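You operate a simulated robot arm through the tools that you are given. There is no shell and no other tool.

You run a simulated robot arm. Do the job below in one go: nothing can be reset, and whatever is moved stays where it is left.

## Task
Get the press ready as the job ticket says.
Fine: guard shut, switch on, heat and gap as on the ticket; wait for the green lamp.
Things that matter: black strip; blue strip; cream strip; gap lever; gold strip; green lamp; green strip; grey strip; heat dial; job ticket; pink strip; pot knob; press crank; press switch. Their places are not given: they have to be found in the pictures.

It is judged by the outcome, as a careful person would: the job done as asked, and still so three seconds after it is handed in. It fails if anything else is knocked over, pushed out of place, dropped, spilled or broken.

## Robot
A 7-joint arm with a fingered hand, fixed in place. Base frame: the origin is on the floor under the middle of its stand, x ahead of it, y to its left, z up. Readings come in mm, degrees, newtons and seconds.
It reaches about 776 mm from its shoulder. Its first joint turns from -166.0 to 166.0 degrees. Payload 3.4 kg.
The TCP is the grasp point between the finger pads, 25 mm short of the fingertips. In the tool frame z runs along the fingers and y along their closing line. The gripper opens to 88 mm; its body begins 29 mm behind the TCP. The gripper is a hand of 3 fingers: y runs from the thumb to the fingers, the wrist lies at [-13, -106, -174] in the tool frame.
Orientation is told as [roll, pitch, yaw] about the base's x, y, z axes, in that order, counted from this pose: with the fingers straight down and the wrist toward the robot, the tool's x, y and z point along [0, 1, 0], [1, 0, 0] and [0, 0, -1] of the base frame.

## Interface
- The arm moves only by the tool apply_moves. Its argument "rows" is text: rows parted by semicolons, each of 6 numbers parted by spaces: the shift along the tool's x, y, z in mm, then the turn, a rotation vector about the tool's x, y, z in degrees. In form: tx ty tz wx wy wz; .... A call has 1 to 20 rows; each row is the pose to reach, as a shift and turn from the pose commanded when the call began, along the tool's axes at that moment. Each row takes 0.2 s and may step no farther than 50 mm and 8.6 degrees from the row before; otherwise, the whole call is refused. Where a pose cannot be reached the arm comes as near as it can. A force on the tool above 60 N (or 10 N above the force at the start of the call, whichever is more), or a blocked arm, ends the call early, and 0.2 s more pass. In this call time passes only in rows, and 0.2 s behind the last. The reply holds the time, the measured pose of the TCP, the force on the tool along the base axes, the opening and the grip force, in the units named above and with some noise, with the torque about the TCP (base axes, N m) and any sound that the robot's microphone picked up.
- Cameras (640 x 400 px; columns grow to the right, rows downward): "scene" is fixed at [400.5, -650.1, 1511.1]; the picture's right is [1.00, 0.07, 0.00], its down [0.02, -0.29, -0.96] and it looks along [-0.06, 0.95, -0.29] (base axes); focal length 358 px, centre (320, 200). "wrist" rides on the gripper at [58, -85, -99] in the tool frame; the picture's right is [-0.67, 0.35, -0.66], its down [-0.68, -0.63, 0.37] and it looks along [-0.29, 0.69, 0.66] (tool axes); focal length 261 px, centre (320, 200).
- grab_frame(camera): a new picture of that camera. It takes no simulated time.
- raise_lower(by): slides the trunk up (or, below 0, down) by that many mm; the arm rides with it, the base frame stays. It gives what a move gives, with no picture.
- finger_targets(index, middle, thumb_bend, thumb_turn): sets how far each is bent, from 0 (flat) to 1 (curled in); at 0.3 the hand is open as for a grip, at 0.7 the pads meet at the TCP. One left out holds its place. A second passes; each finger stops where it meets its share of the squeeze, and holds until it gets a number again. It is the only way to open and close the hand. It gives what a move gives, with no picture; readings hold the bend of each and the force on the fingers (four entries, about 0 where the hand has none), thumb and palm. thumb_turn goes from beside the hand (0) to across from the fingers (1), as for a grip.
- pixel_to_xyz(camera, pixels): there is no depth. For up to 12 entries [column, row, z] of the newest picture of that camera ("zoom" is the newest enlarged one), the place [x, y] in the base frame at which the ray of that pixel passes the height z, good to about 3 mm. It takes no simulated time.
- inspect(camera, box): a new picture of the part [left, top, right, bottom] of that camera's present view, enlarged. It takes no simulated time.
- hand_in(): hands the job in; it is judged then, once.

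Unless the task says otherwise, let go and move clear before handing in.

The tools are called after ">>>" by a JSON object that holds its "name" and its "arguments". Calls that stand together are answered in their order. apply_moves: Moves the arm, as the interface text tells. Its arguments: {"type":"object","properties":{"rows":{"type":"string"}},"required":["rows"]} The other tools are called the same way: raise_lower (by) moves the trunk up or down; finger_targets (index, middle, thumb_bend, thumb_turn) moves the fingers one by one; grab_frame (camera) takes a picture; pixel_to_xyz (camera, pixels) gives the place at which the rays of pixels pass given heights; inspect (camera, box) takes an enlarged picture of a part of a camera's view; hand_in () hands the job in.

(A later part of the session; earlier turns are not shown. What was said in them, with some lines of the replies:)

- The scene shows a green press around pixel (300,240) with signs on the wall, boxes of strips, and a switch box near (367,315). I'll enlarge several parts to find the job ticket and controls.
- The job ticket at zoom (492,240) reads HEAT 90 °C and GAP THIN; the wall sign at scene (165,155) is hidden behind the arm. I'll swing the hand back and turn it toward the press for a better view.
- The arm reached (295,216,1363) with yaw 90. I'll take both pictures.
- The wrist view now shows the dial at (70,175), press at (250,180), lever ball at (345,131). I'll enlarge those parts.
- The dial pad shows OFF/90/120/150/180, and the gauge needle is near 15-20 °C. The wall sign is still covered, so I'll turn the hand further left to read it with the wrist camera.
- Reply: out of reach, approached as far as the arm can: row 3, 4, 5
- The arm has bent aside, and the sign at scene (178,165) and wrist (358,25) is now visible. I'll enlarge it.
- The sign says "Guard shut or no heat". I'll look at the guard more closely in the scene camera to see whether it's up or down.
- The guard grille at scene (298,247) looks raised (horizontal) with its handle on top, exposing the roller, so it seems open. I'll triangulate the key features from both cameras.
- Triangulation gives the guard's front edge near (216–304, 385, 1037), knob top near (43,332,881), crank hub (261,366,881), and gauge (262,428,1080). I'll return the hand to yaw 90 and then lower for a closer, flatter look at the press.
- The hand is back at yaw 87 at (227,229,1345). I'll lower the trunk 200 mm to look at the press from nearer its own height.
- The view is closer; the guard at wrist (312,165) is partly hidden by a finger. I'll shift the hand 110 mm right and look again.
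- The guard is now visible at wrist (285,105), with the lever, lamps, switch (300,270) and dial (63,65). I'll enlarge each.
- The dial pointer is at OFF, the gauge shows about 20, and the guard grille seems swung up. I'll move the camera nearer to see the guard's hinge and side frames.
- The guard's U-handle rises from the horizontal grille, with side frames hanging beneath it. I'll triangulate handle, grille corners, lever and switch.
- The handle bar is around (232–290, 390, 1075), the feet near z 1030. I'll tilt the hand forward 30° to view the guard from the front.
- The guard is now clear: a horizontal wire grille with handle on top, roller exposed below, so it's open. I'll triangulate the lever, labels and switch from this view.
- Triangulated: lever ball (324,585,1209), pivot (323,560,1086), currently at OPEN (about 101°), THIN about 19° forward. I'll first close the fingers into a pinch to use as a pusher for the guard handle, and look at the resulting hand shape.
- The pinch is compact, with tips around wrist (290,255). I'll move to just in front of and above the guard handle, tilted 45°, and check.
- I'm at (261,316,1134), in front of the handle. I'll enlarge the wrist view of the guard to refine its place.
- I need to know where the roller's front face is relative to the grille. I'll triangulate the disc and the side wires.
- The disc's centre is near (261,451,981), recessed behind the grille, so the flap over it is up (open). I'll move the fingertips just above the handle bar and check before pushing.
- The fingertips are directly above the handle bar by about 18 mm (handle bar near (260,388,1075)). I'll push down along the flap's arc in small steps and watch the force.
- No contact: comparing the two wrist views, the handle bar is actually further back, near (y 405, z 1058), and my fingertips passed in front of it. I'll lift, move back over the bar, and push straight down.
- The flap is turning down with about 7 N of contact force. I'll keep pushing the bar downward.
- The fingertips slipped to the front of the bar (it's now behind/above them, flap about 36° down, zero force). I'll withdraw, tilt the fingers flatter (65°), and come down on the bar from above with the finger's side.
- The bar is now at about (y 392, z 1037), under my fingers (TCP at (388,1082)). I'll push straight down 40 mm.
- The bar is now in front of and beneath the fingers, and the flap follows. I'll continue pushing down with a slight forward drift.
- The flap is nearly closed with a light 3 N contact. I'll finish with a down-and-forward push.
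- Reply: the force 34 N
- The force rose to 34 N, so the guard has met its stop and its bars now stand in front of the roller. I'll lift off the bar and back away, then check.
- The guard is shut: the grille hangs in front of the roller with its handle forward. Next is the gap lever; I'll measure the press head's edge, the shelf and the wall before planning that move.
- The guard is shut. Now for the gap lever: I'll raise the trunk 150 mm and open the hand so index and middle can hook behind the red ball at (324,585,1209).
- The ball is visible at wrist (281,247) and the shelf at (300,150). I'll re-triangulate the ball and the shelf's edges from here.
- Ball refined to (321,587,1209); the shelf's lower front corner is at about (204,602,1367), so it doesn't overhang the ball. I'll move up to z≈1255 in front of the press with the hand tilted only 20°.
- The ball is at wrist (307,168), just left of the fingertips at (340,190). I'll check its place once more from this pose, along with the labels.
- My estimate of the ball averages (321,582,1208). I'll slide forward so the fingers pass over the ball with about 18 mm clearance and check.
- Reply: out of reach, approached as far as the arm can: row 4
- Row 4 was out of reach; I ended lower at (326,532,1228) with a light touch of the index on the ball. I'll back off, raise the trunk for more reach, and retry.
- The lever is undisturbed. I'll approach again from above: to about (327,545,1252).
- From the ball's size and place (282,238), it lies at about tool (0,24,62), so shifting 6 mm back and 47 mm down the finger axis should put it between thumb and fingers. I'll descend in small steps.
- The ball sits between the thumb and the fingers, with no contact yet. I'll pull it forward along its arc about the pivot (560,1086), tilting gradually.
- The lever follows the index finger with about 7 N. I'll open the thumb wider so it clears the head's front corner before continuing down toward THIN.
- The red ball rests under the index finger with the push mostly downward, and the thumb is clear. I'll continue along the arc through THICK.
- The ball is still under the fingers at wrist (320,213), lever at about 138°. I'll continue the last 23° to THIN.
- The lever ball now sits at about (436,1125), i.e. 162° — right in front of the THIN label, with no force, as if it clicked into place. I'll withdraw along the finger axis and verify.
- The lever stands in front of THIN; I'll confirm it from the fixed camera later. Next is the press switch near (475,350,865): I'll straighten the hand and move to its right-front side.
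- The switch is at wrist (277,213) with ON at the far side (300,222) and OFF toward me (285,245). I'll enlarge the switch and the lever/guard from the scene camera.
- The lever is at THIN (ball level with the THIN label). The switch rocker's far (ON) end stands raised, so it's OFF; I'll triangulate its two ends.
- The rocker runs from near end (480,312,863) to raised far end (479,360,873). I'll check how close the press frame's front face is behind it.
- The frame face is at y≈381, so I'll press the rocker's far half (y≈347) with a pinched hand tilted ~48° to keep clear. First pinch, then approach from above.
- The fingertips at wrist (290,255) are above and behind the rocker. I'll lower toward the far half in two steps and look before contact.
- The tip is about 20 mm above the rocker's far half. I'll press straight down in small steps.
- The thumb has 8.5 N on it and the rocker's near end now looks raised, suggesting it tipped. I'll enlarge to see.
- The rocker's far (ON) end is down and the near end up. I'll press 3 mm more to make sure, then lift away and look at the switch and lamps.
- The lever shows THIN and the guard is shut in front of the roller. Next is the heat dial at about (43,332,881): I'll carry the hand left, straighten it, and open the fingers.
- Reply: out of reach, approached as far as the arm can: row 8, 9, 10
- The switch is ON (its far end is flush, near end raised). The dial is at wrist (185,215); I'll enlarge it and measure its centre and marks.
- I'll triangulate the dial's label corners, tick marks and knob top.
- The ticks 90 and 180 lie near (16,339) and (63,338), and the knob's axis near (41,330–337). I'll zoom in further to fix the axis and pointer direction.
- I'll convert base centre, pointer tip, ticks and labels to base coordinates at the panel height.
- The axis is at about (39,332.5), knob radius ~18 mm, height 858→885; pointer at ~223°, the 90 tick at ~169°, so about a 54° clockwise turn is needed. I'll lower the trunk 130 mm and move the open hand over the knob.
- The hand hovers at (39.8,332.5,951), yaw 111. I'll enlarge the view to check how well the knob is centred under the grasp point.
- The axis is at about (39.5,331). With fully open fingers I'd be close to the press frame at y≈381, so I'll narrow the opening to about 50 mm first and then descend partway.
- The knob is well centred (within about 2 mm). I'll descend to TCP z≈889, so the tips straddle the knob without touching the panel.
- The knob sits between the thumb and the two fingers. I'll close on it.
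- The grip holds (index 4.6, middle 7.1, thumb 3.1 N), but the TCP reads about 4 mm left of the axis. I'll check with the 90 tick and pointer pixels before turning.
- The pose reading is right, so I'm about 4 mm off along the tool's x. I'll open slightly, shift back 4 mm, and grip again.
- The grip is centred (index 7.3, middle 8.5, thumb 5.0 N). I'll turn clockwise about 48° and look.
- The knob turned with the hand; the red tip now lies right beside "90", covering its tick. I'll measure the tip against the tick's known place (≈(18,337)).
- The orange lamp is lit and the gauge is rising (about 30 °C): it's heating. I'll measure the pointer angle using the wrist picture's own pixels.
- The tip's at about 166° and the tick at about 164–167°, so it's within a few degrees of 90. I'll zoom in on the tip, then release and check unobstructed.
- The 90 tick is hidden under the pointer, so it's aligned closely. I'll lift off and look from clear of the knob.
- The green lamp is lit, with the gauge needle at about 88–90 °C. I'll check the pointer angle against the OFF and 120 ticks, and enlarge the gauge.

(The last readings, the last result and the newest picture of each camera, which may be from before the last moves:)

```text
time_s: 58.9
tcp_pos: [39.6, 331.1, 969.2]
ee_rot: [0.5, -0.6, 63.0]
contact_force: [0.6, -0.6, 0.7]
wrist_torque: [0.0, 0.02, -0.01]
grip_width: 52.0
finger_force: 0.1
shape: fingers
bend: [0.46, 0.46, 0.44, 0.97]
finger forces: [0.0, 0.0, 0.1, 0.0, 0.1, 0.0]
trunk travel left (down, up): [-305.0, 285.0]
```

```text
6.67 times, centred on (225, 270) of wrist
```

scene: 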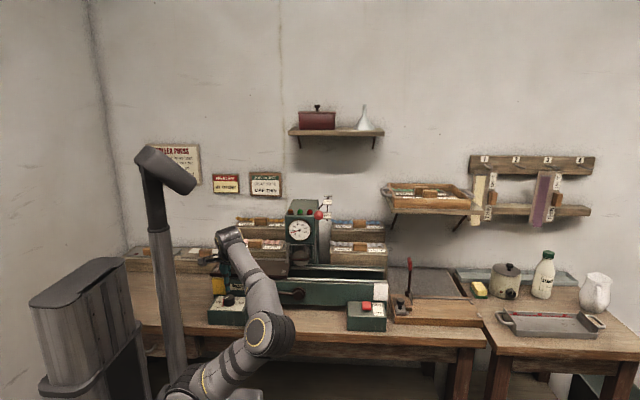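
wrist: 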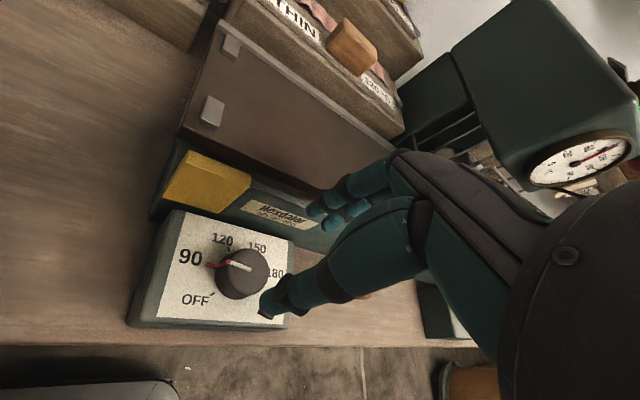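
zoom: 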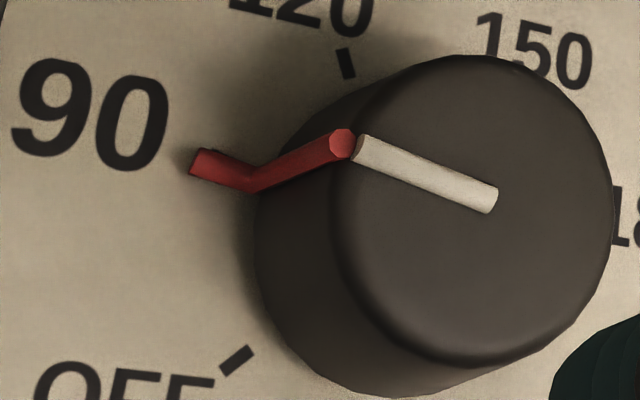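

The gauge reads 90 °C at its tick, green lamp lit, dial pointer on the 90 tick, lever at THIN. I'll raise the arm clear and do a final check of everything.

>>> {"name": "raise_lower", "arguments": {"by": 200}}

>>> {"name": "grab_frame", "arguments": {"camera": "scene"}}

>>> {"name": "inspect", "arguments": {"camera": "scene", "box": [200, 180, 400, 335]}}

>>> {"name": "inspect", "arguments": {"camera": "scene", "box": [275, 195, 345, 275]}}

>>> {"name": "grab_frame", "arguments": {"camera": "wrist"}}

```text
time_s: 61.1
tcp_pos: [39.0, 331.9, 1168.7]
ee_rot: [0.6, -0.5, 63.0]
contact_force: [-0.2, 0.0, 0.1]
wrist_torque: [0.01, 0.01, -0.02]
grip_width: 52.1
finger_force: 0.0
shape: fingers
bend: [0.46, 0.46, 0.44, 0.97]
finger forces: [0.0, 0.0, 0.0, 0.0, 0.0, 0.0]
trunk travel left (down, up): [-505.0, 85.0]
```

```text
taken
```

scene: 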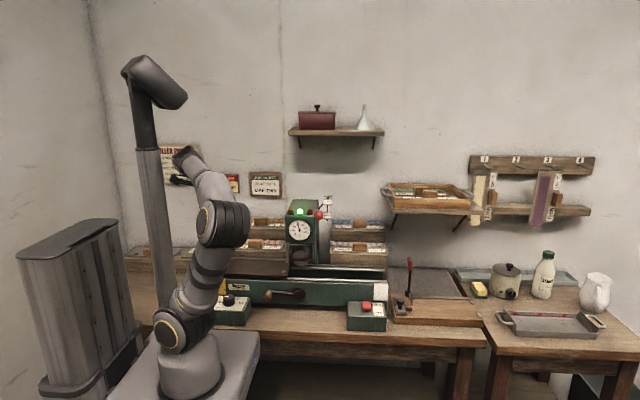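

```text
2.58 times, centred on (300, 258) of scene
```

zoom: 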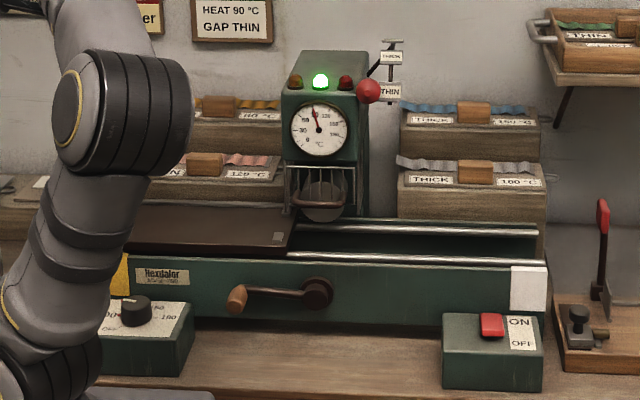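

```text
5.00 times, centred on (310, 235) of scene
```

zoom: 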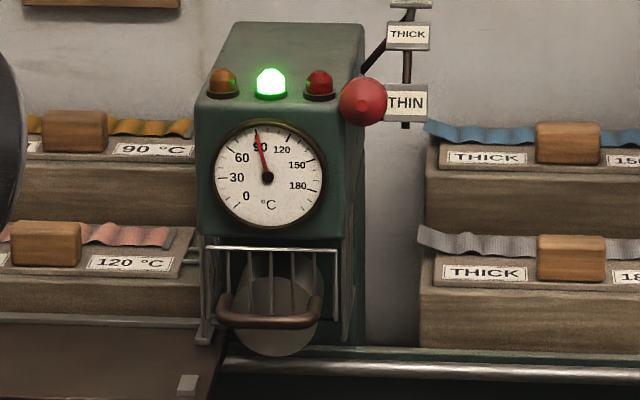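

```text
taken
```

wrist: 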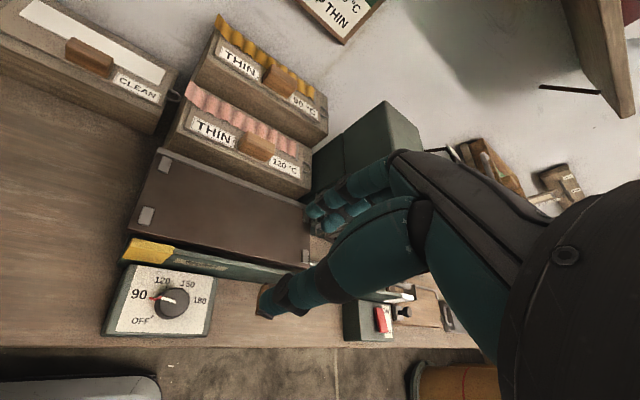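

All is set: guard down, switch ON, lever at THIN, dial at 90, green lamp lit. I'll move the hand a little further up and back, wait a couple of seconds, and confirm the lamp stays green.

>>> {"name": "apply_moves", "arguments": {"rows": "0 -5 -10 0 0 0; 0 -10 -20 0 0 0; 0 -15 -30 0 0 0; 0 -15 -30 0 0 0; 0 -15 -30 0 0 0; 0 -15 -30 0 0 0; 0 -15 -30 0 0 0; 0 -15 -30 0 0 0; 0 -15 -30 0 0 0; 0 -15 -30 0 0 0"}}

>>> {"name": "inspect", "arguments": {"camera": "scene", "box": [280, 205, 320, 245]}}

>>> {"name": "inspect", "arguments": {"camera": "wrist", "box": [100, 250, 230, 350]}}

```text
time_s: 63.3
tcp_pos: [31.4, 318.6, 1199.7]
ee_rot: [0.6, -0.6, 63.0]
contact_force: [-0.7, -0.1, 0.2]
wrist_torque: [0.01, -0.02, -0.01]
grip_width: 52.3
finger_force: 0.0
shape: fingers
bend: [0.46, 0.46, 0.44, 0.97]
finger forces: [0.1, 0.0, 0.0, 0.0, 0.1, 0.1]
trunk travel left (down, up): [-505.0, 85.0]
```

```text
10.00 times, centred on (300, 225) of scene
```

zoom: 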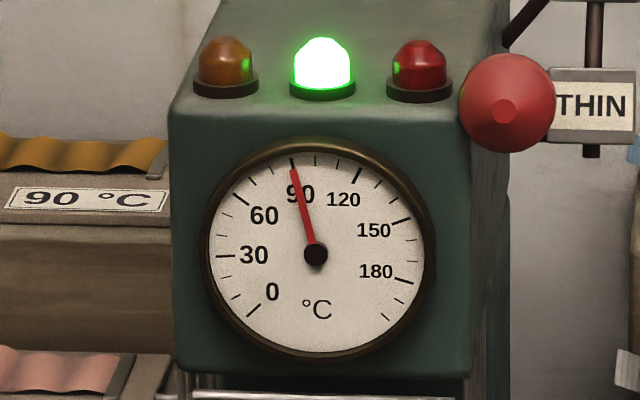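

```text
4.00 times, centred on (165, 300) of wrist
```

zoom: 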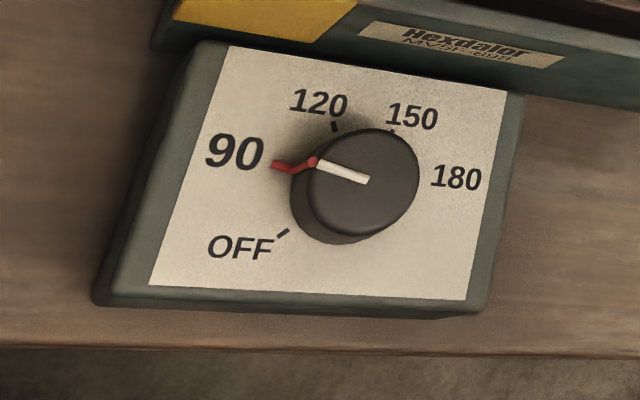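

The gauge holds steady at 90 °C with the green lamp lit, the lever's at THIN, and the dial points to 90; the hand is clear. I'm handing the job in.

>>> {"name": "hand_in", "arguments": {}}

```text
The job is handed in.
```

The press is ready as the job ticket asks, and I've handed the job in. The green lamp came on and was still lit when I last checked, about four seconds later. The arm was clear of everything by then.

| Item | State at hand-in |
|---|---|
| Guard | Shut, with the grille down in front of the roller |
| Switch | ON |
| Heat | Dial on the 90 mark; the gauge held steady at 90 °C |
| Gap | Lever at THIN |

The first push on the guard slipped off its handle, so I shut it on a second try. On the first reach for the gap lever the hand lightly touched its ball, which did not move. In the last pictures nothing was knocked over or out of place.
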